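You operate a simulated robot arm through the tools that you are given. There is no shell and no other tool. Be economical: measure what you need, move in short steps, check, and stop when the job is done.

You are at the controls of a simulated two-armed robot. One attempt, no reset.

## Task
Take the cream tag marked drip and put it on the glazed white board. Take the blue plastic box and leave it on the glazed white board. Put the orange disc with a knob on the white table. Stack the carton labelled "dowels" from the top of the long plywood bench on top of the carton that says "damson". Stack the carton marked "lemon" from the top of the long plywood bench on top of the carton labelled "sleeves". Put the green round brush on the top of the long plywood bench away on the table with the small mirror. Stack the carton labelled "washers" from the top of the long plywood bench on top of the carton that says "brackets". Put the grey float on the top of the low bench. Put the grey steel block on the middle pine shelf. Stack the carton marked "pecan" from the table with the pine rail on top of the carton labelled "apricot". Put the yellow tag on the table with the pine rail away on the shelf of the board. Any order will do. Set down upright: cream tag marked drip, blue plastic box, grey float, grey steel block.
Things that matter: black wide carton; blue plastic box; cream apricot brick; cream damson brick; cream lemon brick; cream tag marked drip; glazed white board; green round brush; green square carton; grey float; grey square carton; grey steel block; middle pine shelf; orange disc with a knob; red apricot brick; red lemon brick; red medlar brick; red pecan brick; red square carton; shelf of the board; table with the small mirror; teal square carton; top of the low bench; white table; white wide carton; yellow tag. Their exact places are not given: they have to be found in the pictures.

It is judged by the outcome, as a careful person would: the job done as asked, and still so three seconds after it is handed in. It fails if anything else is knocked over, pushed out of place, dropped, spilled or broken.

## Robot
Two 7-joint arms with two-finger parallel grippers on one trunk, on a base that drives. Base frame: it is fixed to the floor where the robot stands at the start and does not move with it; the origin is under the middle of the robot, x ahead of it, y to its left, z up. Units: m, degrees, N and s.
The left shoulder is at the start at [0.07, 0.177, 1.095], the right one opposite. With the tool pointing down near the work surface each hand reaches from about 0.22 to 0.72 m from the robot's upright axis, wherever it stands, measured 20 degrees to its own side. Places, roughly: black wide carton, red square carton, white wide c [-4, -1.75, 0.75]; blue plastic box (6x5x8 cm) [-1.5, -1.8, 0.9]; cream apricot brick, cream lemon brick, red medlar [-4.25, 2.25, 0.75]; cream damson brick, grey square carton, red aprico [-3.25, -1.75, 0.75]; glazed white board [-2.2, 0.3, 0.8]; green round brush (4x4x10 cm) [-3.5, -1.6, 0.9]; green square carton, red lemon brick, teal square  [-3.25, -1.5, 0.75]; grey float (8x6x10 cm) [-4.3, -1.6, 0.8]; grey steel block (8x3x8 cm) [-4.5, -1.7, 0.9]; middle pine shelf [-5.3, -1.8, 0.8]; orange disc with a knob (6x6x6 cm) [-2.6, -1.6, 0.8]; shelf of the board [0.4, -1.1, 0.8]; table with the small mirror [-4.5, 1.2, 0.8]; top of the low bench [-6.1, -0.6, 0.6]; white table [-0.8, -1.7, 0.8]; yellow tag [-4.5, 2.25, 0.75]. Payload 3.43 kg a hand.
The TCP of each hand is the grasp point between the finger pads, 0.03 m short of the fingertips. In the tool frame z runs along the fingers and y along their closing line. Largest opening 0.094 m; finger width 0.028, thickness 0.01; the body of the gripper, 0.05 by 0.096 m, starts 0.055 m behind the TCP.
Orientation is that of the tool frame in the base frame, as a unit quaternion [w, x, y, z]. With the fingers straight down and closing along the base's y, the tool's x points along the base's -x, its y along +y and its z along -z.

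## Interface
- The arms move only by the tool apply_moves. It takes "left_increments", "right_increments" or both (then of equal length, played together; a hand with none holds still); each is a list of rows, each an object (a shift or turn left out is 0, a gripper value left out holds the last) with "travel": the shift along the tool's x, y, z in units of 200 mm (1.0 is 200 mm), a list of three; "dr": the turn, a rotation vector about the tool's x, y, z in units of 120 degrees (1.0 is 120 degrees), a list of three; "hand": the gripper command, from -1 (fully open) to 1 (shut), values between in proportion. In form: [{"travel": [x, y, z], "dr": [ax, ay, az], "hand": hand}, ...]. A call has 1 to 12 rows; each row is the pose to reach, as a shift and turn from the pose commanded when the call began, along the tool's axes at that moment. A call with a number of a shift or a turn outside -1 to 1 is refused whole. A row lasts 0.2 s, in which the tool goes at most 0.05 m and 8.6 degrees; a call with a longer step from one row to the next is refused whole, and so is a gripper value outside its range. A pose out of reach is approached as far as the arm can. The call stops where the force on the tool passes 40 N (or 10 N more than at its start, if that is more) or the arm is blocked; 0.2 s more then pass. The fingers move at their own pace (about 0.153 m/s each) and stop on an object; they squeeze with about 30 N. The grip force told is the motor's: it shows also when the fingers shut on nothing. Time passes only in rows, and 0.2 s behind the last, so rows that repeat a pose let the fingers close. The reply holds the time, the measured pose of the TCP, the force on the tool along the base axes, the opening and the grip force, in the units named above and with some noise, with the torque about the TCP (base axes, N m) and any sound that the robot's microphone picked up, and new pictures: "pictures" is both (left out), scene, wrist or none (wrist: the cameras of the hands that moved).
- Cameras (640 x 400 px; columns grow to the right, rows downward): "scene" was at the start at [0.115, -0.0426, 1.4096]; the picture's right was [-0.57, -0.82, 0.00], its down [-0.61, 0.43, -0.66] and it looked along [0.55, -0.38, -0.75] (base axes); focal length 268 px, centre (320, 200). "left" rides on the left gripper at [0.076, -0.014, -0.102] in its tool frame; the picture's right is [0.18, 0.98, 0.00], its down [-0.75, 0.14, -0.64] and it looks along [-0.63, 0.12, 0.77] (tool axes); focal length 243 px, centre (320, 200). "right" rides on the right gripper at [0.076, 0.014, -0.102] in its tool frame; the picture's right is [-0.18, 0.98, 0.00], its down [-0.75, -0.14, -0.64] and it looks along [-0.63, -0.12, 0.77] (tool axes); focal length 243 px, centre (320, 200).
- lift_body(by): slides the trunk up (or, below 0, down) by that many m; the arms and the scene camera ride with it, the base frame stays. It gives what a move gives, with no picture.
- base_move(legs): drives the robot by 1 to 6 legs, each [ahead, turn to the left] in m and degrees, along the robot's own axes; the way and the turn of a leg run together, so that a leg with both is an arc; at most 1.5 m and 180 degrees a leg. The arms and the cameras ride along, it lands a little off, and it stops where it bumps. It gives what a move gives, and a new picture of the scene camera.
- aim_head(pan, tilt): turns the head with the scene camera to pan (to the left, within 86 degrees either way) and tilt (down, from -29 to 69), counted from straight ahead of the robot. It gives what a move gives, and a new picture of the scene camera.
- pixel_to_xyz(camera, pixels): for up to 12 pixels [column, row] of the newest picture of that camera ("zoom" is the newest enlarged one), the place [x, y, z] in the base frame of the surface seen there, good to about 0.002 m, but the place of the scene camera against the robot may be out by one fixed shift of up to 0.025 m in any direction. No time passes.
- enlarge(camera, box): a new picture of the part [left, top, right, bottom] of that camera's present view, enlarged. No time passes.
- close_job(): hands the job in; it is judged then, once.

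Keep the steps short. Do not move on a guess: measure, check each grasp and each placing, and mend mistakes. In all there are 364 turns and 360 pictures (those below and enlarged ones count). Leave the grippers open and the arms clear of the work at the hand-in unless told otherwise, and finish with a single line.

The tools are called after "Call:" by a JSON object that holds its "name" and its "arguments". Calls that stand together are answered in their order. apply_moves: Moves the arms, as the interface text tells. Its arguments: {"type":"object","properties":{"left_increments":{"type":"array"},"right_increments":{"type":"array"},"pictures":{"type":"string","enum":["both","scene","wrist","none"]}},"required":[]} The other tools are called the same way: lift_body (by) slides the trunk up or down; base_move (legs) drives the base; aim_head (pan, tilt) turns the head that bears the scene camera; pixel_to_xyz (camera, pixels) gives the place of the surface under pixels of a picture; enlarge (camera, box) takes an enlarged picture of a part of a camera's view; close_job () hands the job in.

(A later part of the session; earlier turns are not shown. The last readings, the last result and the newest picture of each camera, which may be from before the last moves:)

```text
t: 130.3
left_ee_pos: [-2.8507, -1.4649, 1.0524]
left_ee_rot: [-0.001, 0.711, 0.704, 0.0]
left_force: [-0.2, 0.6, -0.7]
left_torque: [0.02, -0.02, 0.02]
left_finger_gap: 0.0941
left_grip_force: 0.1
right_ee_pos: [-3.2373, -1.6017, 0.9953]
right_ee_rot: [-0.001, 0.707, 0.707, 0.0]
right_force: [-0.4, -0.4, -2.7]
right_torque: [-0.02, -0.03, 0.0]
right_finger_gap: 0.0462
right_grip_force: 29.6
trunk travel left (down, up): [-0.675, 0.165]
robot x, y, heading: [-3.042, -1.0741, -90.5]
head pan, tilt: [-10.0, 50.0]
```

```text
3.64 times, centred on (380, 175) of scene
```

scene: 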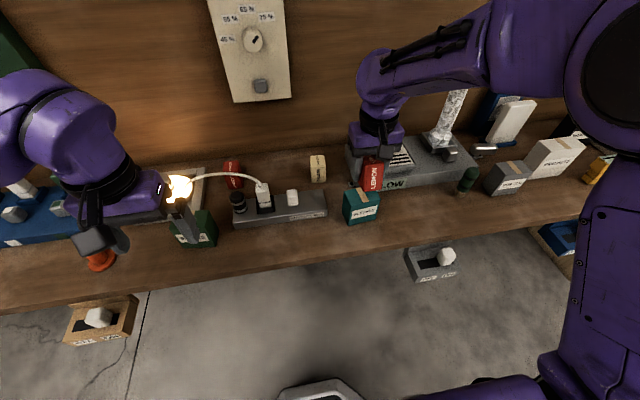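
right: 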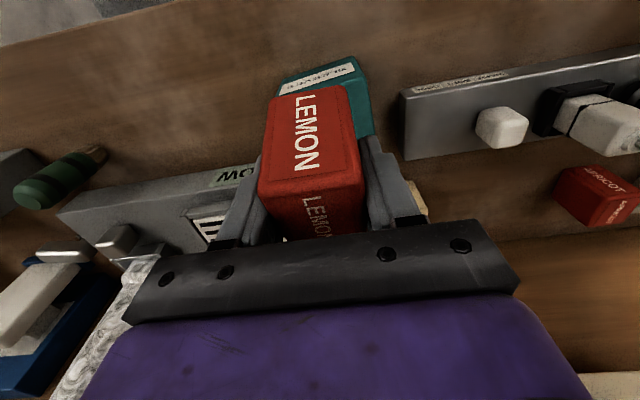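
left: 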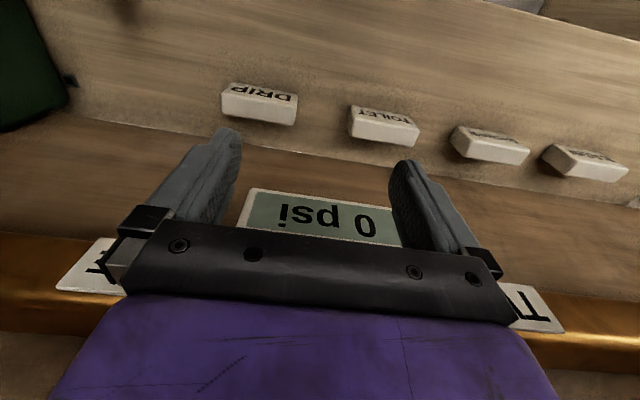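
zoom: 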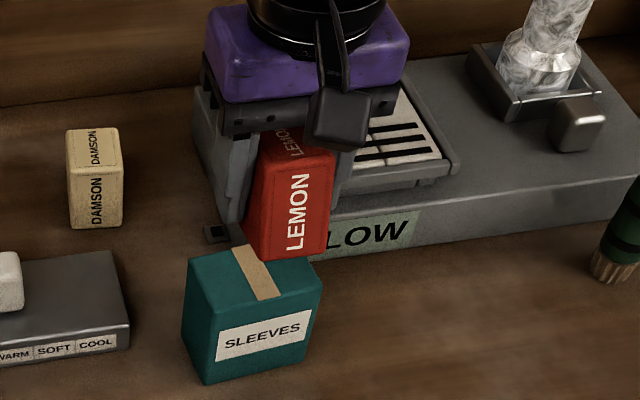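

The lemon is pitched ~10° in the grip. I pitch the tool to square it, shift 13 mm ahead and lower to just above, then check.

Call:
{"name": "apply_moves", "arguments": {"right_increments": [{"travel": [-0.03, 0, 0.05], "dr": [0, -0.042, 0], "hand": 1}, {"travel": [-0.065, 0, 0.1], "dr": [0, -0.083, 0], "hand": 1}, {"travel": [-0.065, 0, 0.17], "dr": [0, -0.083, 0], "hand": 1}], "pictures": "both"}}

Call:
{"name": "enlarge", "arguments": {"camera": "scene", "box": [320, 120, 440, 230]}}

Call:
{"name": "pixel_to_xyz", "arguments": {"camera": "right", "pixels": [[270, 100], [345, 90], [305, 135], [265, 180], [360, 175], [310, 205]]}}

```text
t: 131.1
left_ee_pos: [-2.8508, -1.4642, 1.0529]
left_ee_rot: [-0.001, 0.711, 0.704, 0.0]
left_force: [0.0, -0.5, -0.1]
left_torque: [0.0, 0.0, -0.02]
left_finger_gap: 0.0941
left_grip_force: 0.1
right_ee_pos: [-3.2371, -1.6157, 0.9628]
right_ee_rot: [0.061, 0.704, 0.705, -0.063]
right_force: [-0.4, -0.9, -2.7]
right_torque: [-0.01, 0.03, -0.03]
right_finger_gap: 0.0464
right_grip_force: 30.0
trunk travel left (down, up): [-0.675, 0.165]
robot x, y, heading: [-3.0439, -1.0792, -90.7]
head pan, tilt: [-10.0, 50.0]
```

scene: 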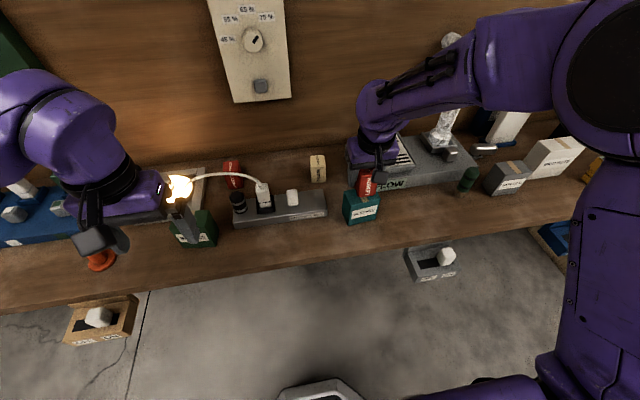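
right: 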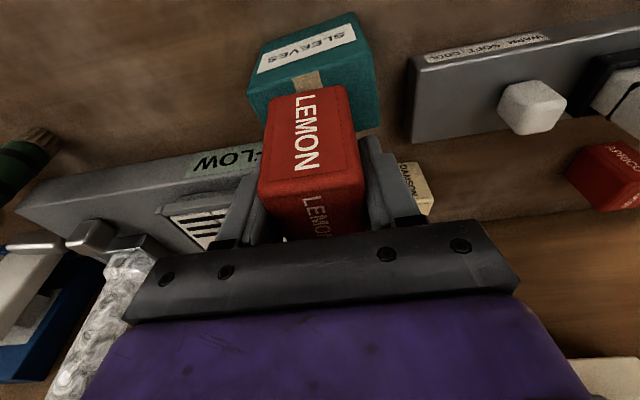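

```text
3.64 times, centred on (380, 175) of scene
```

zoom: 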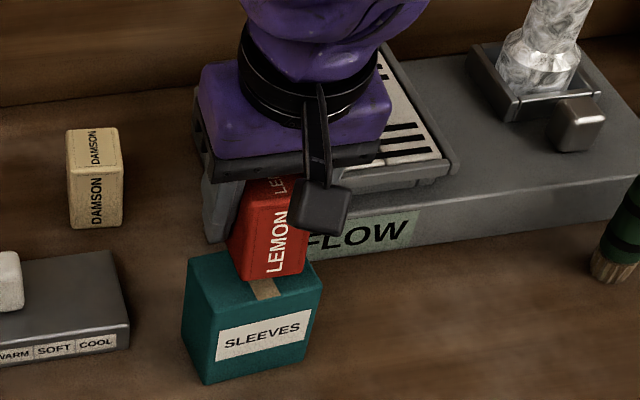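

```text
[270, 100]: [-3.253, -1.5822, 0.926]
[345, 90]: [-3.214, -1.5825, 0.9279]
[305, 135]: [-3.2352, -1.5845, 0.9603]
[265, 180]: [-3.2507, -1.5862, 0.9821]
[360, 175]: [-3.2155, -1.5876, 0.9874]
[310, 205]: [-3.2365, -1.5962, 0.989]
```

The lemon is now square and 2 cm above the sleeves. I lower to touch.

Call:
{"name": "apply_moves", "arguments": {"right_increments": [{"travel": [0.01, 0, 0.06], "hand": 1}, {"travel": [0.015, 0, 0.09], "hand": 1}, {"travel": [0.017, 0, 0.1], "hand": 1}, {"travel": [0.018, 0, 0.105], "hand": 1}], "pictures": "none"}}

Call:
{"name": "enlarge", "arguments": {"camera": "scene", "box": [320, 120, 440, 230]}}

```text
t: 132.1
left_ee_pos: [-2.8507, -1.4621, 1.0549]
left_ee_rot: [0.0, 0.711, 0.703, -0.002]
left_force: [-0.3, 0.3, -0.3]
left_torque: [-0.01, -0.02, 0.02]
left_finger_gap: 0.0938
left_grip_force: 0.0
right_ee_pos: [-3.2351, -1.6136, 0.9441]
right_ee_rot: [0.063, 0.704, 0.704, -0.065]
right_force: [-2.5, 0.1, 25.8]
right_torque: [-0.44, 0.12, -0.02]
right_finger_gap: 0.046
right_grip_force: 29.5
trunk travel left (down, up): [-0.675, 0.165]
robot x, y, heading: [-3.0463, -1.0772, -90.3]
head pan, tilt: [-10.0, 50.0]
```

```text
3.64 times, centred on (380, 175) of scene
```

zoom: 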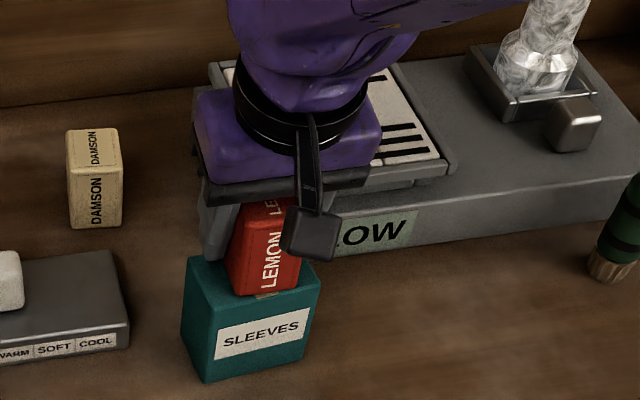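

Contact (26 N). I ease up 1 mm, open, and withdraw along the tool axis.

Call:
{"name": "apply_moves", "arguments": {"right_increments": [{"travel": [0, 0, -0.006], "hand": 1}, {"travel": [0, 0, -0.006], "hand": -0.5}, {"travel": [0, 0, -0.006], "hand": -0.5}, {"travel": [0, 0, -0.15], "hand": -0.5}, {"travel": [0, 0, -0.35], "hand": -0.5}, {"travel": [0, 0, -0.55], "hand": -0.5}], "pictures": "both"}}

Call:
{"name": "enlarge", "arguments": {"camera": "scene", "box": [320, 120, 440, 230]}}

```text
t: 133.5
left_ee_pos: [-2.8509, -1.4644, 1.053]
left_ee_rot: [-0.001, 0.711, 0.703, 0.0]
left_force: [-0.1, 0.4, 0.3]
left_torque: [-0.03, -0.01, 0.0]
left_finger_gap: 0.0942
left_grip_force: 0.0
right_ee_pos: [-3.2351, -1.5951, 1.0497]
right_ee_rot: [0.061, 0.704, 0.704, -0.063]
right_force: [-0.6, -0.4, 0.7]
right_torque: [0.03, -0.01, 0.01]
right_finger_gap: 0.0707
right_grip_force: 0.1
trunk travel left (down, up): [-0.675, 0.165]
robot x, y, heading: [-3.0437, -1.0773, -90.6]
head pan, tilt: [-10.0, 50.0]
```

scene: 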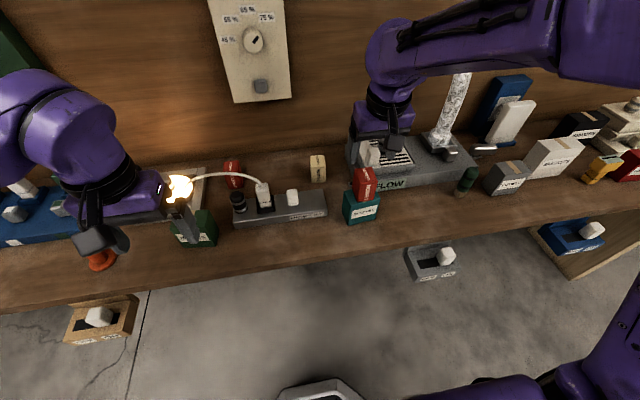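
right: 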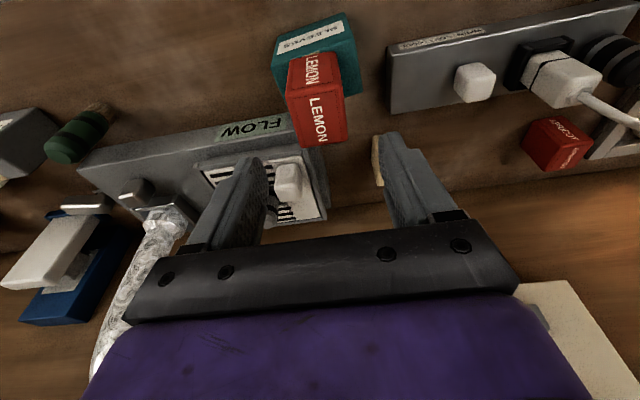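

```text
3.64 times, centred on (380, 175) of scene
```

zoom: 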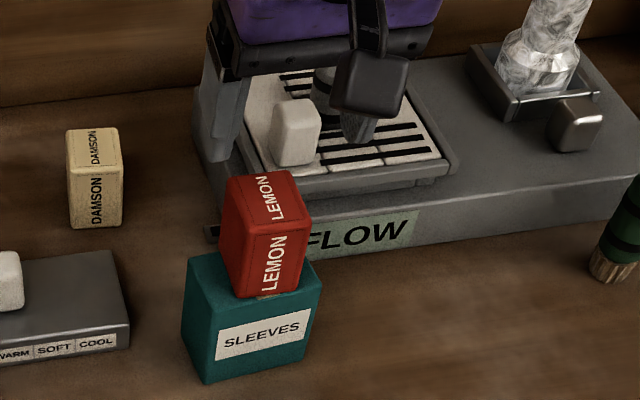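

Lemon is stacked. I withdraw and level the right hand, then drive to stand in front of DOWELS.

Call:
{"name": "apply_moves", "arguments": {"right_increments": [{"travel": [0.1, -0.05, -0.15], "dr": [0, 0.02, 0], "hand": -1}, {"travel": [0.25, -0.12, -0.28], "dr": [0, 0.04, 0]}, {"travel": [0.4, -0.2, -0.4], "dr": [0, 0.06, 0]}, {"travel": [0.55, -0.25, -0.5], "dr": [0, 0.083, 0]}, {"travel": [0.7, -0.3, -0.5], "dr": [0, 0.083, 0]}], "pictures": "none"}}

Call:
{"name": "base_move", "arguments": {"legs": [[0, -90], [0.42, 0], [0, 90]]}}

```text
t: 134.7
left_ee_pos: [-2.8542, -1.464, 1.0533]
left_ee_rot: [0.0, 0.711, 0.703, 0.001]
left_force: [0.0, 0.4, 0.4]
left_torque: [0.02, -0.01, -0.03]
left_finger_gap: 0.0941
left_grip_force: 0.0
right_ee_pos: [-3.2973, -1.4424, 1.1234]
right_ee_rot: [0.001, 0.708, 0.706, 0.0]
right_force: [-0.6, -0.4, -0.9]
right_torque: [0.0, -0.04, -0.01]
right_finger_gap: 0.0941
right_grip_force: 0.1
trunk travel left (down, up): [-0.675, 0.165]
robot x, y, heading: [-3.0419, -1.079, -90.5]
head pan, tilt: [-10.0, 50.0]
```

```text
t: 144.9
left_ee_pos: [-3.2588, -1.4586, 1.0525]
left_ee_rot: [0.0, 0.698, 0.716, -0.001]
left_force: [-0.2, -0.6, 0.4]
left_torque: [-0.01, -0.01, 0.02]
left_finger_gap: 0.094
left_grip_force: 0.1
right_ee_pos: [-3.703, -1.452, 1.1248]
right_ee_rot: [0.0, 0.695, 0.719, -0.001]
right_force: [-0.2, -0.1, 0.5]
right_torque: [0.0, 0.01, 0.0]
right_finger_gap: 0.0939
right_grip_force: 0.0
trunk travel left (down, up): [-0.675, 0.165]
robot x, y, heading: [-3.4638, -1.079, -88.6]
head pan, tilt: [-10.0, 50.0]
```

scene: 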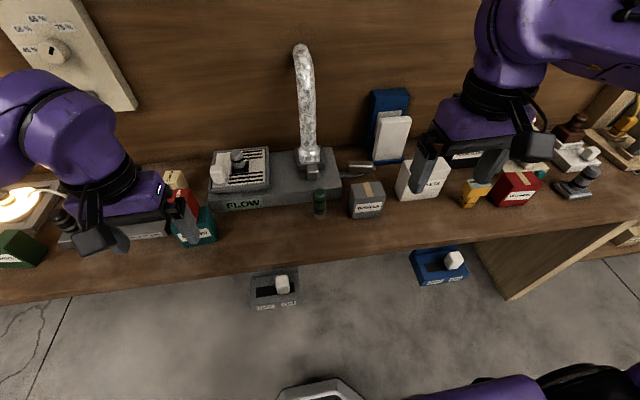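

Call:
{"name": "apply_moves", "arguments": {"right_increments": [{"travel": [-0.16, 0.06, 0.12]}, {"travel": [-0.32, 0.12, 0.24]}, {"travel": [-0.48, 0.18, 0.36]}, {"travel": [-0.62, 0.24, 0.5]}], "pictures": "wrist"}}

Call:
{"name": "enlarge", "arguments": {"camera": "right", "box": [220, 80, 480, 250]}}

```text
t: 145.9
left_ee_pos: [-3.2573, -1.4598, 1.0522]
left_ee_rot: [-0.002, 0.698, 0.716, -0.001]
left_force: [0.5, -0.2, -0.6]
left_torque: [0.01, -0.03, 0.02]
left_finger_gap: 0.0938
left_grip_force: 0.0
right_ee_pos: [-3.6493, -1.5765, 1.0212]
right_ee_rot: [-0.001, 0.694, 0.72, -0.001]
right_force: [0.0, -0.1, -0.1]
right_torque: [0.0, -0.01, -0.01]
right_finger_gap: 0.0939
right_grip_force: 0.0
trunk travel left (down, up): [-0.675, 0.165]
robot x, y, heading: [-3.4662, -1.0798, -88.6]
head pan, tilt: [-10.0, 50.0]
```

right: 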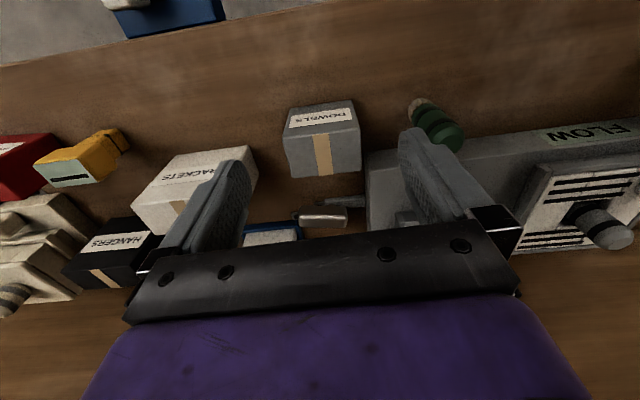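

```text
2.35 times, centred on (350, 165) of right
```

zoom: 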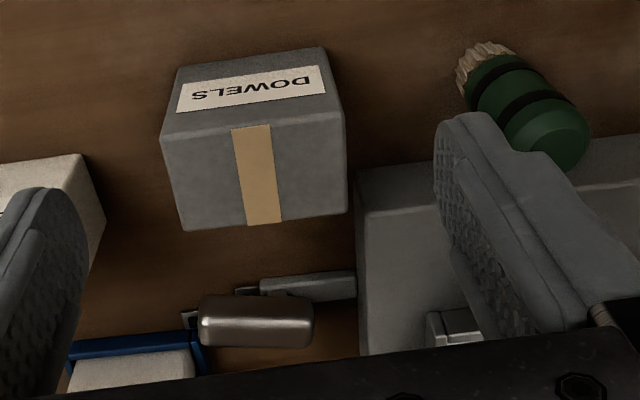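

Call:
{"name": "pixel_to_xyz", "arguments": {"camera": "zoom", "pixels": [[170, 145], [338, 125], [190, 222], [342, 205], [255, 180], [175, 75], [325, 55], [100, 230], [70, 165], [365, 200], [560, 140], [500, 90]]}}

```text
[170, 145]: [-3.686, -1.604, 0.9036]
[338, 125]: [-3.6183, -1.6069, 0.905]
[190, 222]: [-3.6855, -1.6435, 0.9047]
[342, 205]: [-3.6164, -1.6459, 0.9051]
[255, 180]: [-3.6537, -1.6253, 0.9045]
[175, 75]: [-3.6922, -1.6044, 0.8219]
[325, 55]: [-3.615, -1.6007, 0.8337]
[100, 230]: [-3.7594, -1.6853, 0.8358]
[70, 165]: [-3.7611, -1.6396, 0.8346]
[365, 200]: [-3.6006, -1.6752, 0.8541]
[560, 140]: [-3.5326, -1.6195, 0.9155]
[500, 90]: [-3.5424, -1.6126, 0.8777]
```

DOWELS: x −3.69..−3.613, y −1.602..−1.650, top 0.905. I lower around it and grip across its width.

Call:
{"name": "apply_moves", "arguments": {"right_increments": [{"travel": [-0.15, -0.02, 0.1], "dr": [0, 0, 0.037]}, {"travel": [-0.247, -0.02, 0.25], "dr": [0, 0, 0.037]}, {"travel": [-0.247, -0.02, 0.48], "dr": [0, 0, 0.037]}, {"travel": [-0.247, -0.02, 0.705], "dr": [0, 0, 0.037]}, {"travel": [-0.247, -0.02, 0.705], "dr": [0, 0, 0.037], "hand": 1}, {"travel": [-0.247, -0.02, 0.705], "dr": [0, 0, 0.037], "hand": 1}], "pictures": "wrist"}}

```text
t: 147.3
left_ee_pos: [-3.2576, -1.4573, 1.0536]
left_ee_rot: [0.0, 0.698, 0.716, 0.0]
left_force: [0.0, -0.3, 0.3]
left_torque: [0.0, 0.02, -0.02]
left_finger_gap: 0.0938
left_grip_force: 0.0
right_ee_pos: [-3.6543, -1.6228, 0.882]
right_ee_rot: [0.0, 0.722, 0.692, -0.003]
right_force: [0.0, -4.0, 9.5]
right_torque: [-0.1, -0.18, -0.03]
right_finger_gap: 0.0822
right_grip_force: 30.3
trunk travel left (down, up): [-0.675, 0.165]
robot x, y, heading: [-3.4612, -1.078, -88.4]
head pan, tilt: [-10.0, 50.0]
```

right: 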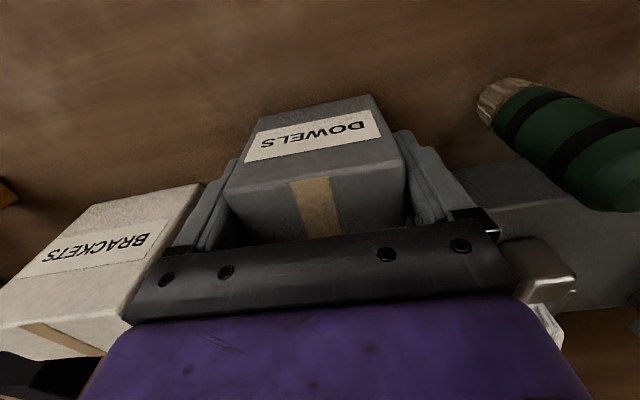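

Gripped (82 mm), slight contact force. I lift straight up slowly.

Call:
{"name": "apply_moves", "arguments": {"right_increments": [{"travel": [0, 0, -0.05], "hand": 1}, {"travel": [0, 0, -0.15], "hand": 1}, {"travel": [0, 0, -0.35], "hand": 1}, {"travel": [0, 0, -0.55], "hand": 1}, {"travel": [0, 0, -0.75], "hand": 1}, {"travel": [0.1, 0, -0.9], "hand": 1}], "pictures": "both"}}

Call:
{"name": "enlarge", "arguments": {"camera": "scene", "box": [280, 80, 580, 260]}}

```text
t: 148.7
left_ee_pos: [-3.2574, -1.4567, 1.0524]
left_ee_rot: [0.0, 0.698, 0.716, -0.001]
left_force: [0.1, -0.8, 0.0]
left_torque: [-0.02, -0.02, 0.01]
left_finger_gap: 0.0941
left_grip_force: 0.1
right_ee_pos: [-3.652, -1.6017, 1.0648]
right_ee_rot: [0.0, 0.722, 0.692, -0.002]
right_force: [0.2, -0.1, -0.8]
right_torque: [-0.03, 0.03, 0.01]
right_finger_gap: 0.0818
right_grip_force: 30.2
trunk travel left (down, up): [-0.675, 0.165]
robot x, y, heading: [-3.4653, -1.0797, -88.3]
head pan, tilt: [-10.0, 50.0]
```

scene: 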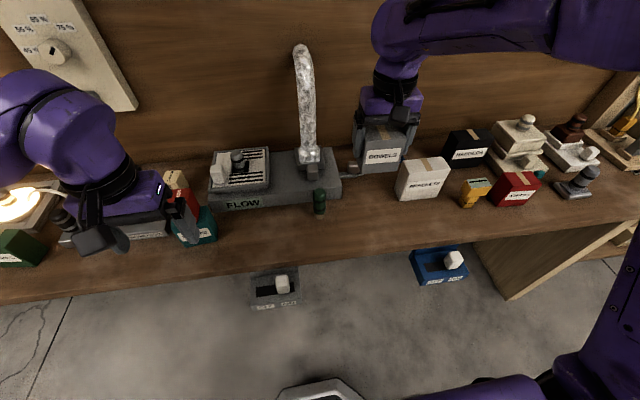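
right: 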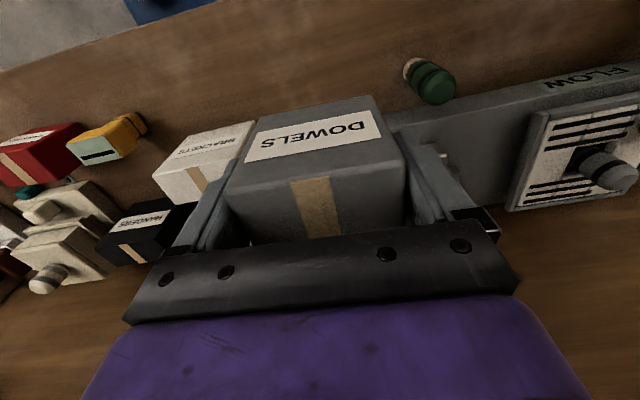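

```text
2.13 times, centred on (430, 170) of scene
```

zoom: 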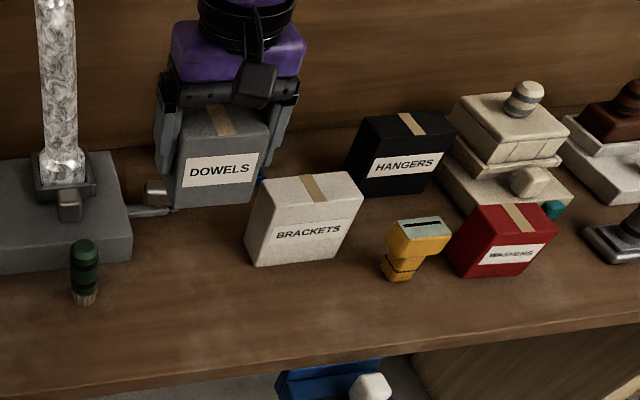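

Dowels held. I turn right, back up along the bench 0.5 m, and turn to face the damson.

Call:
{"name": "base_move", "arguments": {"legs": [[0, -90], [-0.5, 0], [0, 90]]}}

```text
t: 159.3
left_ee_pos: [-2.7541, -1.4439, 1.0523]
left_ee_rot: [0.0, 0.694, 0.72, -0.001]
left_force: [0.0, 0.5, 0.5]
left_torque: [0.06, 0.03, -0.04]
left_finger_gap: 0.094
left_grip_force: 0.1
right_ee_pos: [-3.1452, -1.595, 1.0649]
right_ee_rot: [0.0, 0.718, 0.696, -0.001]
right_force: [-0.3, 0.2, -1.2]
right_torque: [0.03, -0.03, 0.02]
right_finger_gap: 0.0819
right_grip_force: 29.9
trunk travel left (down, up): [-0.675, 0.165]
robot x, y, heading: [-2.9629, -1.0688, -87.8]
head pan, tilt: [-10.0, 50.0]
```

scene: 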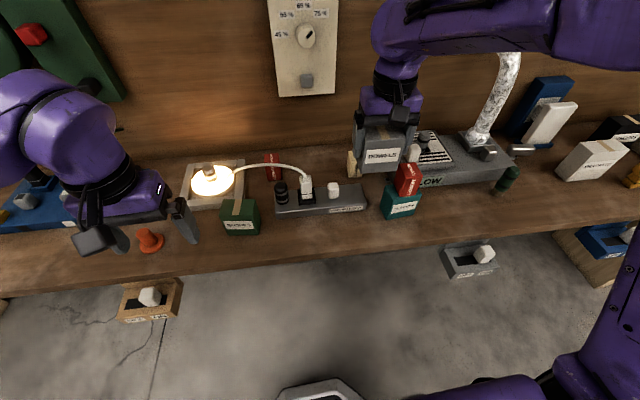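

Call:
{"name": "enlarge", "arguments": {"camera": "scene", "box": [320, 110, 440, 220]}}

Call:
{"name": "apply_moves", "arguments": {"right_increments": [{"travel": [0, -0.05, -0.15], "hand": 1}], "pictures": "wrist"}}

```text
3.64 times, centred on (380, 165) of scene
```

zoom: 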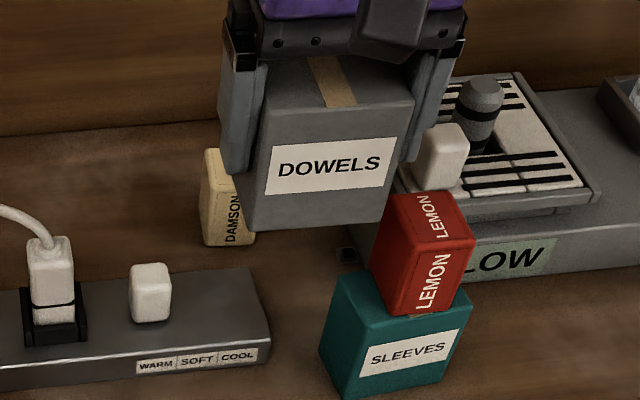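

```text
t: 159.8
left_ee_pos: [-2.7543, -1.4431, 1.0547]
left_ee_rot: [-0.001, 0.694, 0.72, 0.0]
left_force: [-0.7, -0.1, -0.2]
left_torque: [0.01, -0.02, -0.01]
left_finger_gap: 0.0938
left_grip_force: 0.0
right_ee_pos: [-3.1554, -1.5935, 1.0951]
right_ee_rot: [0.0, 0.718, 0.696, -0.001]
right_force: [-0.4, 0.1, -1.0]
right_torque: [0.01, 0.01, 0.01]
right_finger_gap: 0.0816
right_grip_force: 29.8
trunk travel left (down, up): [-0.675, 0.165]
robot x, y, heading: [-2.968, -1.0678, -87.8]
head pan, tilt: [-10.0, 50.0]
```

right: 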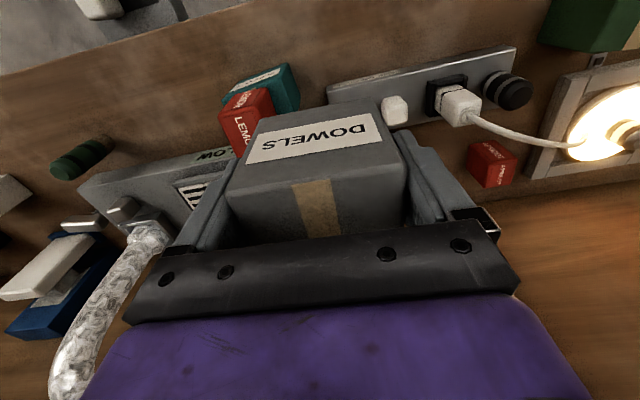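

I swing the dowels aside so both cameras can see the damson.

Call:
{"name": "apply_moves", "arguments": {"right_increments": [{"travel": [0, 0.2, -0.05], "hand": 1}, {"travel": [0, 0.4, -0.1], "hand": 1}, {"travel": [0, 0.55, -0.15], "hand": 1}], "pictures": "both"}}

Call:
{"name": "enlarge", "arguments": {"camera": "scene", "box": [300, 110, 440, 220]}}

```text
t: 160.6
left_ee_pos: [-2.7528, -1.4442, 1.0519]
left_ee_rot: [-0.002, 0.694, 0.72, 0.0]
left_force: [1.1, 0.1, 0.3]
left_torque: [0.01, 0.01, 0.0]
left_finger_gap: 0.0943
left_grip_force: 0.0
right_ee_pos: [-3.0439, -1.5988, 1.1242]
right_ee_rot: [-0.001, 0.718, 0.696, -0.001]
right_force: [0.0, 0.0, -1.2]
right_torque: [-0.01, 0.01, -0.06]
right_finger_gap: 0.0818
right_grip_force: 30.1
trunk travel left (down, up): [-0.675, 0.165]
robot x, y, heading: [-2.9644, -1.0674, -87.8]
head pan, tilt: [-10.0, 50.0]
```

scene: 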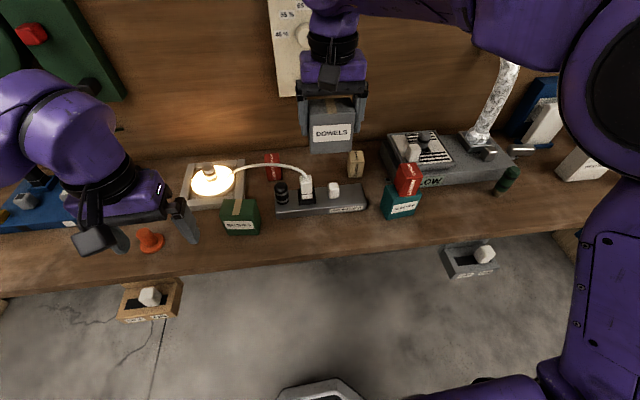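
right: 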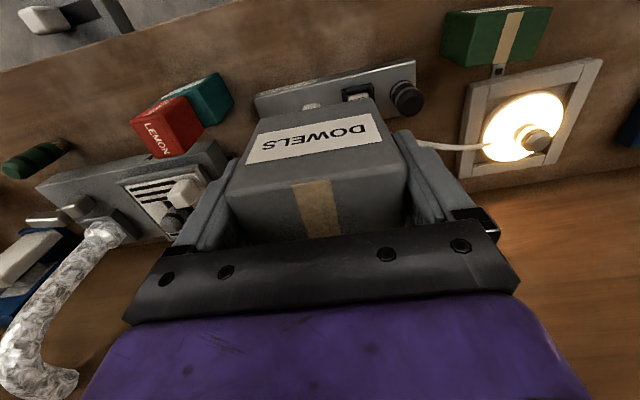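

```text
3.64 times, centred on (370, 165) of scene
```

zoom: 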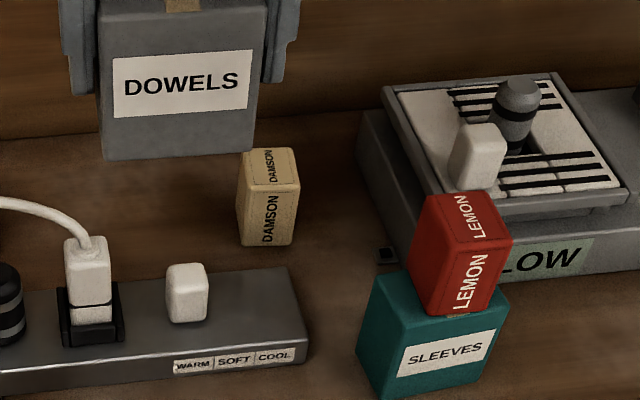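

Call:
{"name": "pixel_to_xyz", "arguments": {"camera": "zoom", "pixels": [[246, 152], [292, 150], [243, 187], [298, 185], [268, 168], [245, 220], [293, 218], [425, 200], [500, 200], [420, 230], [508, 245], [465, 255]]}}

Call:
{"name": "pixel_to_xyz", "arguments": {"camera": "right", "pixels": [[135, 118], [180, 100], [165, 155], [200, 135]]}}

```text
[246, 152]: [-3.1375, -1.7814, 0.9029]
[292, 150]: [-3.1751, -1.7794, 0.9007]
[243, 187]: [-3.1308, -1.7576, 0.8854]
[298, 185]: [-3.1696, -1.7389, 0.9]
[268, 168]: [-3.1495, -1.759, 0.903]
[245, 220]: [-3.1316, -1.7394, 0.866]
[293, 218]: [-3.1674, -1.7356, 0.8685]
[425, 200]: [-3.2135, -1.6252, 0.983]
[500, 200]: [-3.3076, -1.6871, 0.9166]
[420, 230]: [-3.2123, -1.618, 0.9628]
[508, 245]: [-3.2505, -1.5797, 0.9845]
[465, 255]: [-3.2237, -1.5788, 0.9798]
```

```text
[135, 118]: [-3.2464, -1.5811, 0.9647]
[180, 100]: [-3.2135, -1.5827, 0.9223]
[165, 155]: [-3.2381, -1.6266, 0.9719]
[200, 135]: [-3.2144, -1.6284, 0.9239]
```

Damson centre ≈ (-3.155,-1.762), top 0.886. I drive 8 cm closer, then bring the dowels over it high up.

Call:
{"name": "base_move", "arguments": {"legs": [[0.08, 0]]}}

```text
t: 161.6
left_ee_pos: [-2.7488, -1.523, 1.0522]
left_ee_rot: [0.0, 0.693, 0.721, -0.002]
left_force: [-0.6, 0.6, 0.1]
left_torque: [0.0, 0.07, -0.01]
left_finger_gap: 0.0939
left_grip_force: 0.0
right_ee_pos: [-3.042, -1.6782, 1.1253]
right_ee_rot: [-0.001, 0.717, 0.697, -0.002]
right_force: [-0.1, -0.1, -1.1]
right_torque: [-0.02, -0.03, 0.02]
right_finger_gap: 0.0821
right_grip_force: 29.8
trunk travel left (down, up): [-0.675, 0.165]
robot x, y, heading: [-2.9613, -1.1483, -87.5]
head pan, tilt: [-10.0, 50.0]
```

scene: 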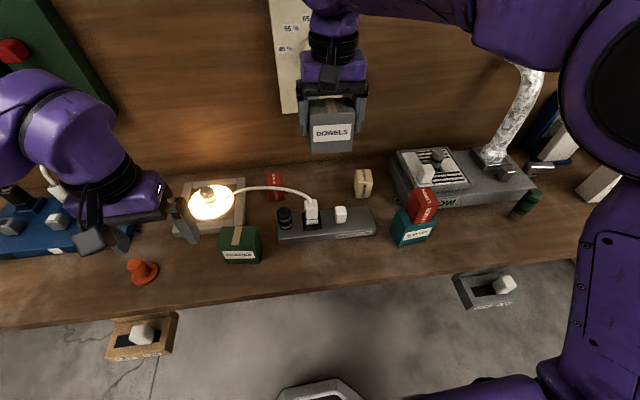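

Call:
{"name": "apply_moves", "arguments": {"right_increments": [{"travel": [-0.1, -0.18, 0], "dr": [0, 0, 0.01], "hand": 1}, {"travel": [-0.2, -0.36, 0], "dr": [0, 0, 0.02], "hand": 1}, {"travel": [-0.3, -0.5, 0.1], "dr": [0, 0, 0.03], "hand": 1}, {"travel": [-0.42, -0.553, 0.25], "dr": [0, 0, 0.05], "hand": 1}, {"travel": [-0.42, -0.553, 0.45], "dr": [0, 0, 0.05], "hand": 1}, {"travel": [-0.42, -0.553, 0.6], "dr": [0, 0, 0.05], "hand": 1}], "pictures": "scene"}}

Call:
{"name": "enlarge", "arguments": {"camera": "scene", "box": [320, 100, 440, 210]}}

```text
t: 163.0
left_ee_pos: [-2.7507, -1.5259, 1.0532]
left_ee_rot: [-0.001, 0.693, 0.721, -0.001]
left_force: [-0.6, -0.2, -0.3]
left_torque: [0.0, 0.0, 0.0]
left_finger_gap: 0.0943
left_grip_force: 0.0
right_ee_pos: [-3.1554, -1.7617, 1.0038]
right_ee_rot: [0.0, 0.752, 0.659, -0.001]
right_force: [0.6, 0.5, -0.2]
right_torque: [0.01, 0.0, 0.0]
right_finger_gap: 0.0819
right_grip_force: 30.0
trunk travel left (down, up): [-0.675, 0.165]
robot x, y, heading: [-2.9584, -1.1484, -87.8]
head pan, tilt: [-10.0, 50.0]
```

scene: 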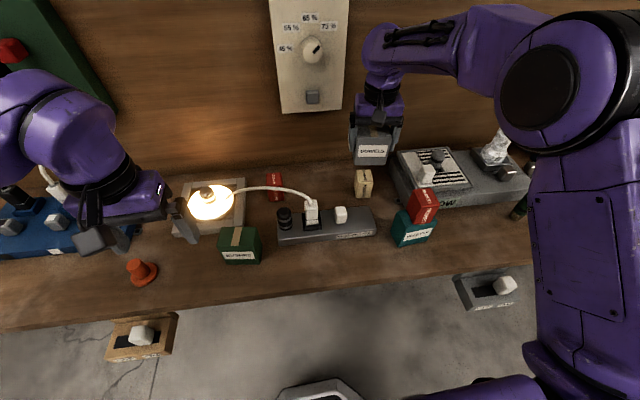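

```text
3.64 times, centred on (380, 155) of scene
```

zoom: 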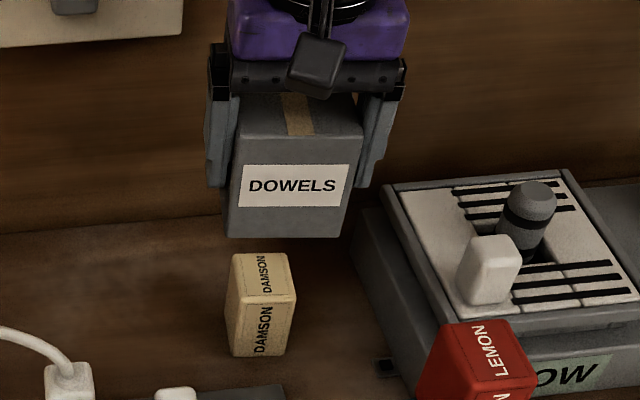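

Call:
{"name": "pixel_to_xyz", "arguments": {"camera": "zoom", "pixels": [[235, 225], [345, 225], [290, 225], [290, 145], [240, 145], [355, 145], [245, 120], [235, 285], [290, 290], [245, 262], [290, 262]]}}

```text
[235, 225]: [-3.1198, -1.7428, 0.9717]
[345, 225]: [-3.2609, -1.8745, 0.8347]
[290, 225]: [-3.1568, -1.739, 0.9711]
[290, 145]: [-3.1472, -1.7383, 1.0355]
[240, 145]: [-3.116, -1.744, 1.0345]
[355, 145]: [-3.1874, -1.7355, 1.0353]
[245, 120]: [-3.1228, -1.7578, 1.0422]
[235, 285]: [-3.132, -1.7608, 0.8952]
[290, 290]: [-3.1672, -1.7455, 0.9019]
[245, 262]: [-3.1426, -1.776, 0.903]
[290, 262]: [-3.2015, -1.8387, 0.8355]
```

Aligned within 5 mm. I lower onto the damson until contact.

Call:
{"name": "apply_moves", "arguments": {"right_increments": [{"travel": [0.02, 0, 0.15], "hand": 1}, {"travel": [0.02, 0, 0.24], "hand": 1}, {"travel": [0.02, 0, 0.262], "hand": 1}, {"travel": [0.02, 0, 0.273], "hand": 1}], "pictures": "none"}}

Call:
{"name": "enlarge", "arguments": {"camera": "scene", "box": [320, 100, 440, 210]}}

```text
t: 164.0
left_ee_pos: [-2.7501, -1.5237, 1.0519]
left_ee_rot: [-0.001, 0.693, 0.72, 0.0]
left_force: [0.1, 1.2, 0.6]
left_torque: [-0.02, 0.01, 0.01]
left_finger_gap: 0.0941
left_grip_force: 0.1
right_ee_pos: [-3.1529, -1.7574, 0.9491]
right_ee_rot: [0.001, 0.753, 0.658, -0.001]
right_force: [-0.5, -1.0, -0.6]
right_torque: [0.03, 0.0, 0.02]
right_finger_gap: 0.0817
right_grip_force: 29.9
trunk travel left (down, up): [-0.675, 0.165]
robot x, y, heading: [-2.9607, -1.1494, -87.6]
head pan, tilt: [-10.0, 50.0]
```

```text
3.64 times, centred on (380, 155) of scene
```

zoom: 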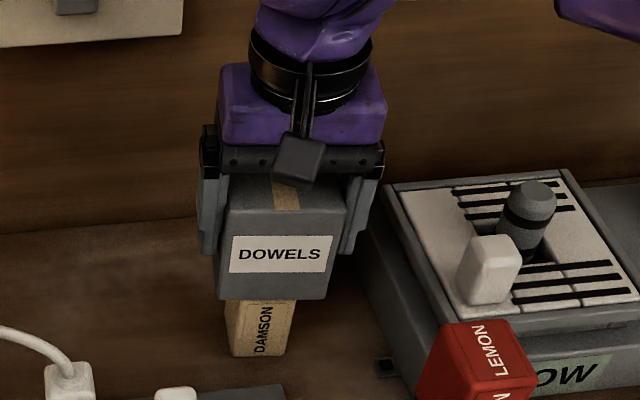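

Not touching yet; a few more millimetres.

Call:
{"name": "apply_moves", "arguments": {"right_increments": [{"travel": [0, 0, 0.01], "hand": 1}, {"travel": [0, 0, 0.02], "hand": 1}], "pictures": "none"}}

```text
t: 164.6
left_ee_pos: [-2.7485, -1.5232, 1.0535]
left_ee_rot: [0.001, 0.693, 0.721, -0.001]
left_force: [-0.8, -0.1, -0.5]
left_torque: [-0.02, -0.02, -0.01]
left_finger_gap: 0.094
left_grip_force: 0.1
right_ee_pos: [-3.1533, -1.7567, 0.9491]
right_ee_rot: [0.001, 0.752, 0.659, -0.003]
right_force: [-1.2, 0.0, 11.1]
right_torque: [0.13, -0.01, 0.01]
right_finger_gap: 0.0819
right_grip_force: 30.1
trunk travel left (down, up): [-0.675, 0.165]
robot x, y, heading: [-2.9601, -1.1476, -87.8]
head pan, tilt: [-10.0, 50.0]
```

Contact at 11 N. I open fully and rise straight up.

Call:
{"name": "apply_moves", "arguments": {"right_increments": [{"travel": [0, 0, -0.005], "hand": -1}, {"travel": [0, 0, -0.005], "hand": -1}, {"travel": [0, 0, -0.1], "hand": -1}, {"travel": [0, 0, -0.3], "hand": -1}, {"travel": [0, 0, -0.5], "hand": -1}, {"travel": [0.2, 0, -0.6], "hand": -1}], "pictures": "both"}}

Call:
{"name": "enlarge", "arguments": {"camera": "scene", "box": [320, 100, 440, 210]}}

```text
t: 166.0
left_ee_pos: [-2.7488, -1.5212, 1.054]
left_ee_rot: [0.0, 0.694, 0.72, -0.002]
left_force: [0.6, 0.8, 0.2]
left_torque: [-0.03, 0.0, -0.01]
left_finger_gap: 0.0941
left_grip_force: 0.0
right_ee_pos: [-3.1469, -1.7123, 1.0689]
right_ee_rot: [0.001, 0.753, 0.659, -0.002]
right_force: [-0.7, 0.5, 0.9]
right_torque: [-0.07, 0.0, 0.01]
right_finger_gap: 0.0939
right_grip_force: 0.0
trunk travel left (down, up): [-0.675, 0.165]
robot x, y, heading: [-2.9616, -1.1499, -87.4]
head pan, tilt: [-10.0, 50.0]
```

scene: 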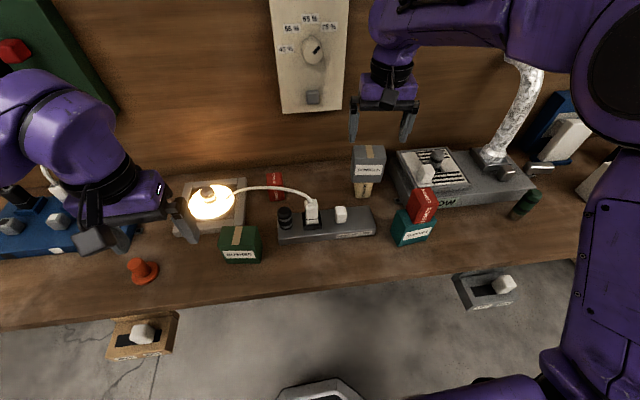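
right: 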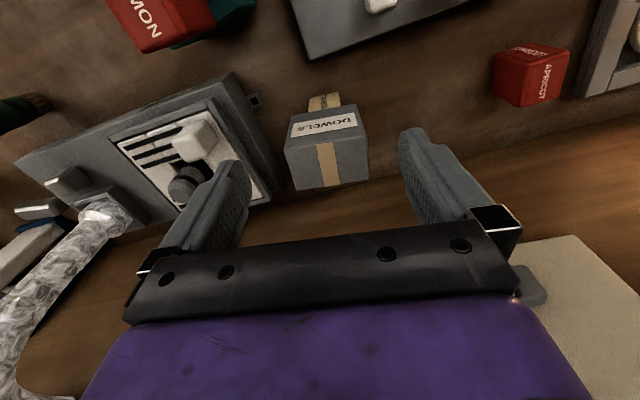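

```text
3.64 times, centred on (380, 155) of scene
```

zoom: 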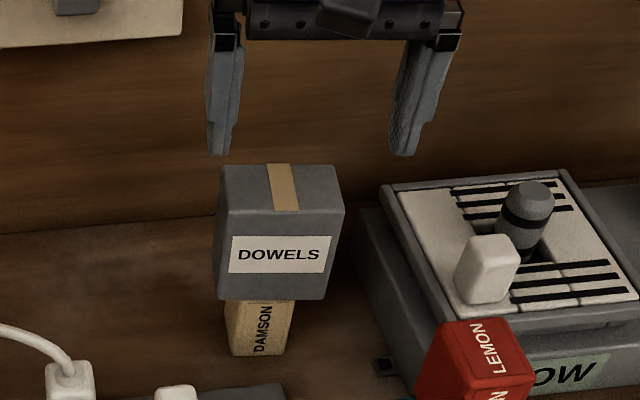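

Dowels stand on the damson. Next, washers on brackets. I retract the right hand and drive along the bench to x ≈ −3.65.

Call:
{"name": "apply_moves", "arguments": {"right_increments": [{"travel": [0.2, 0, -0.06], "dr": [0, 0, -0.02]}, {"travel": [0.4, 0, -0.12], "dr": [0, 0, -0.04]}, {"travel": [0.6, 0, -0.18], "dr": [0, 0, -0.06]}, {"travel": [0.8, -0.1, -0.24], "dr": [0, 0, -0.06]}], "pictures": "none"}}

Call:
{"name": "base_move", "arguments": {"legs": [[-0.07, 0], [0, -90], [0.69, 0], [0, 89]]}}

Call:
{"name": "aim_head", "arguments": {"pan": -20, "tilt": 50}}

```text
t: 167.0
left_ee_pos: [-2.7527, -1.5229, 1.0538]
left_ee_rot: [0.001, 0.694, 0.72, 0.0]
left_force: [-0.9, 1.0, 0.1]
left_torque: [0.01, -0.04, 0.02]
left_finger_gap: 0.0943
left_grip_force: 0.0
right_ee_pos: [-3.1496, -1.5533, 1.1144]
right_ee_rot: [0.002, 0.709, 0.706, -0.002]
right_force: [-0.8, -0.2, 0.6]
right_torque: [0.0, -0.03, 0.01]
right_finger_gap: 0.0941
right_grip_force: 0.1
trunk travel left (down, up): [-0.675, 0.165]
robot x, y, heading: [-2.9606, -1.1483, -87.7]
head pan, tilt: [-10.0, 50.0]
```

```text
t: 179.0
left_ee_pos: [-3.4508, -1.4939, 1.0519]
left_ee_rot: [-0.001, 0.697, 0.717, -0.001]
left_force: [0.2, -0.8, 0.2]
left_torque: [0.06, 0.0, 0.01]
left_finger_gap: 0.0939
left_grip_force: 0.1
right_ee_pos: [-3.8468, -1.5213, 1.1149]
right_ee_rot: [0.001, 0.713, 0.701, -0.002]
right_force: [1.5, 0.5, -0.1]
right_torque: [0.0, 0.02, -0.01]
right_finger_gap: 0.0941
right_grip_force: 0.0
trunk travel left (down, up): [-0.675, 0.165]
robot x, y, heading: [-3.6556, -1.1161, -88.2]
head pan, tilt: [-10.0, 50.0]
```

scene: 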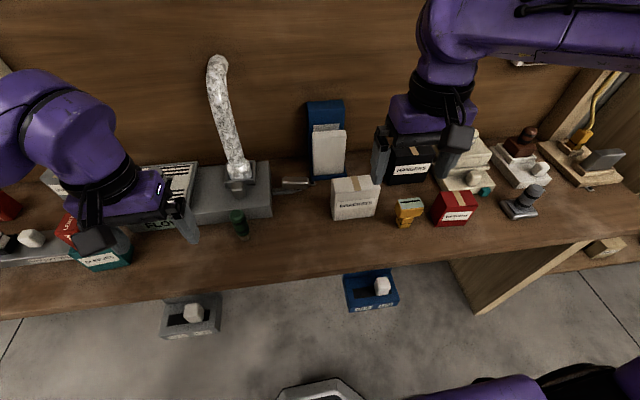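

```text
t: 179.7
left_ee_pos: [-3.4507, -1.4929, 1.0536]
left_ee_rot: [0.0, 0.697, 0.717, 0.0]
left_force: [0.3, -0.6, 0.4]
left_torque: [0.0, -0.04, -0.03]
left_finger_gap: 0.0938
left_grip_force: 0.0
right_ee_pos: [-3.8486, -1.5206, 1.1148]
right_ee_rot: [0.0, 0.713, 0.701, -0.001]
right_force: [-0.2, 0.6, -0.9]
right_torque: [0.05, 0.01, -0.02]
right_finger_gap: 0.0939
right_grip_force: 0.1
trunk travel left (down, up): [-0.675, 0.165]
robot x, y, heading: [-3.6589, -1.1148, -88.0]
head pan, tilt: [-20.0, 50.0]
```

scene: 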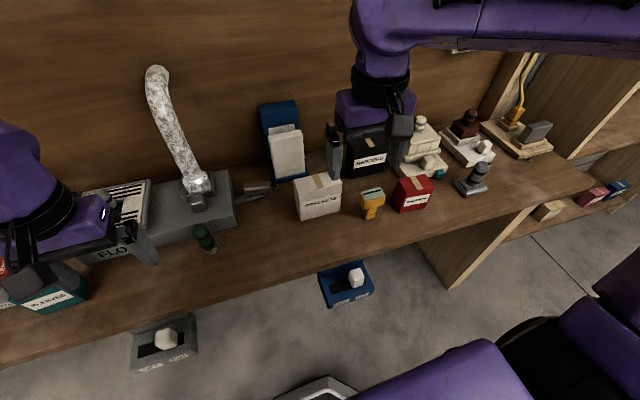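

Call:
{"name": "apply_moves", "arguments": {"right_increments": [{"travel": [-0.05, -0.2, 0.05]}, {"travel": [-0.1, -0.4, 0.1]}, {"travel": [-0.15, -0.6, 0.2]}, {"travel": [-0.2, -0.8, 0.3]}, {"travel": [-0.26, -0.95, 0.42]}], "pictures": "wrist"}}

Call:
{"name": "enlarge", "arguments": {"camera": "right", "box": [220, 60, 540, 250]}}

```text
t: 180.9
left_ee_pos: [-3.4519, -1.4943, 1.0533]
left_ee_rot: [-0.001, 0.697, 0.717, 0.001]
left_force: [0.6, -0.1, -0.2]
left_torque: [-0.03, -0.01, -0.03]
left_finger_gap: 0.094
left_grip_force: 0.0
right_ee_pos: [-4.0413, -1.5708, 1.0308]
right_ee_rot: [-0.001, 0.713, 0.701, -0.001]
right_force: [0.0, 0.6, -0.6]
right_torque: [0.04, -0.03, -0.01]
right_finger_gap: 0.094
right_grip_force: 0.2
trunk travel left (down, up): [-0.675, 0.165]
robot x, y, heading: [-3.6588, -1.1145, -88.1]
head pan, tilt: [-20.0, 50.0]
```

right: 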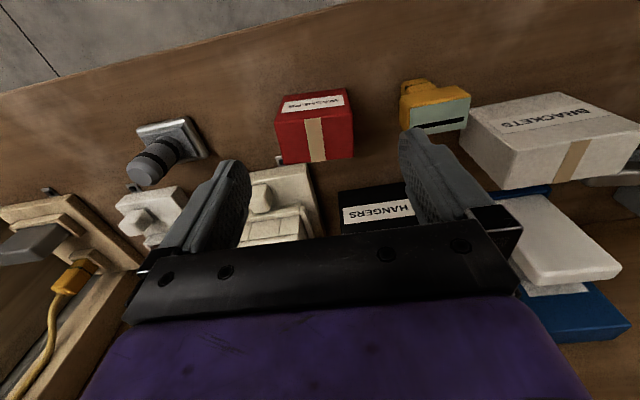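

```text
2.00 times, centred on (380, 155) of right
```

zoom: 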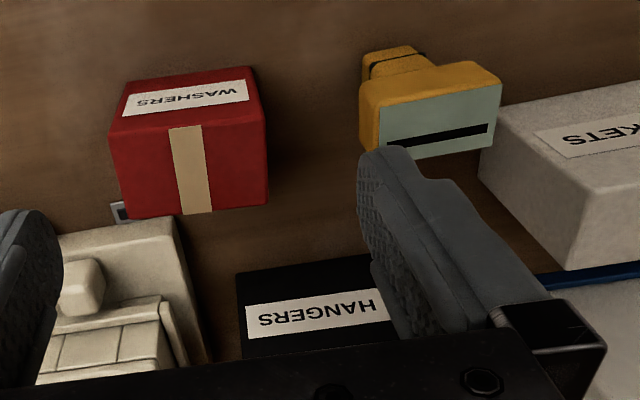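

Call:
{"name": "pixel_to_xyz", "arguments": {"camera": "zoom", "pixels": [[116, 135], [262, 125], [135, 213], [265, 200], [190, 165], [370, 100], [485, 100], [125, 225], [365, 130]]}}

Call:
{"name": "pixel_to_xyz", "arguments": {"camera": "right", "pixels": [[470, 130], [500, 180], [570, 150], [640, 150], [600, 175], [490, 110], [580, 100]]}}

```text
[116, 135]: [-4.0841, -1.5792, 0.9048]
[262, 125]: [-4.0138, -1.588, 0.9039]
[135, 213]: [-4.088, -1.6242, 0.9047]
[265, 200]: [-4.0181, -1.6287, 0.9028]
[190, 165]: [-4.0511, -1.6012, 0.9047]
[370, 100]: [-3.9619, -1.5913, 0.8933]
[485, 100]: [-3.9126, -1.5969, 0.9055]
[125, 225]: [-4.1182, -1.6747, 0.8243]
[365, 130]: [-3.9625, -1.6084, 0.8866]
```

```text
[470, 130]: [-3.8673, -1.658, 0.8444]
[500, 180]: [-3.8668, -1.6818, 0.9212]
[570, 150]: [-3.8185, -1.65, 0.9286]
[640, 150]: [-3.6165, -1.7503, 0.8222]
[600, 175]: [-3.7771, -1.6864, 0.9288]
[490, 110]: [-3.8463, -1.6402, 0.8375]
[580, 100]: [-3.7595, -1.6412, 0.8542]
```

WASHERS: centre (-4.051,-1.604), top 0.904. I lower, grip and lift.

Call:
{"name": "apply_moves", "arguments": {"right_increments": [{"travel": [-0.1, -0.046, 0.1], "dr": [0, 0, 0.03]}, {"travel": [-0.166, -0.046, 0.3], "dr": [0, 0, 0.05]}, {"travel": [-0.166, -0.046, 0.53], "dr": [0, 0, 0.05]}, {"travel": [-0.166, -0.046, 0.745], "dr": [0, 0, 0.05]}, {"travel": [-0.166, -0.046, 0.745], "dr": [0, 0, 0.05], "hand": 1}, {"travel": [-0.166, -0.046, 0.745], "dr": [0, 0, 0.05], "hand": 1}], "pictures": "wrist"}}

```text
t: 182.3
left_ee_pos: [-3.4512, -1.4936, 1.0537]
left_ee_rot: [-0.001, 0.697, 0.717, -0.001]
left_force: [0.0, 1.0, -0.7]
left_torque: [-0.01, 0.0, 0.01]
left_finger_gap: 0.0942
left_grip_force: 0.1
right_ee_pos: [-4.0489, -1.6063, 0.882]
right_ee_rot: [0.001, 0.749, 0.663, -0.001]
right_force: [-4.1, -2.7, 12.9]
right_torque: [0.17, 0.28, 0.18]
right_finger_gap: 0.082
right_grip_force: 29.8
trunk travel left (down, up): [-0.675, 0.165]
robot x, y, heading: [-3.6545, -1.113, -88.2]
head pan, tilt: [-20.0, 50.0]
```

right: 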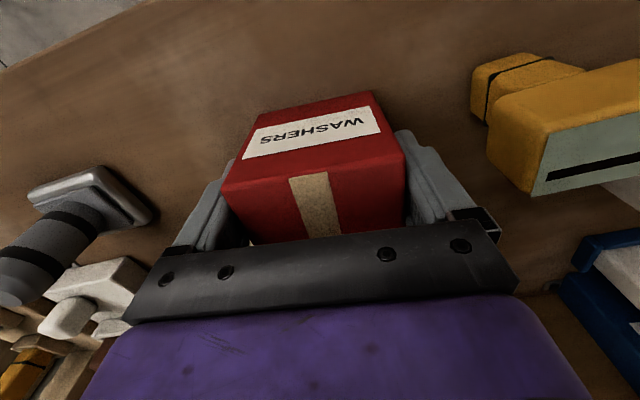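

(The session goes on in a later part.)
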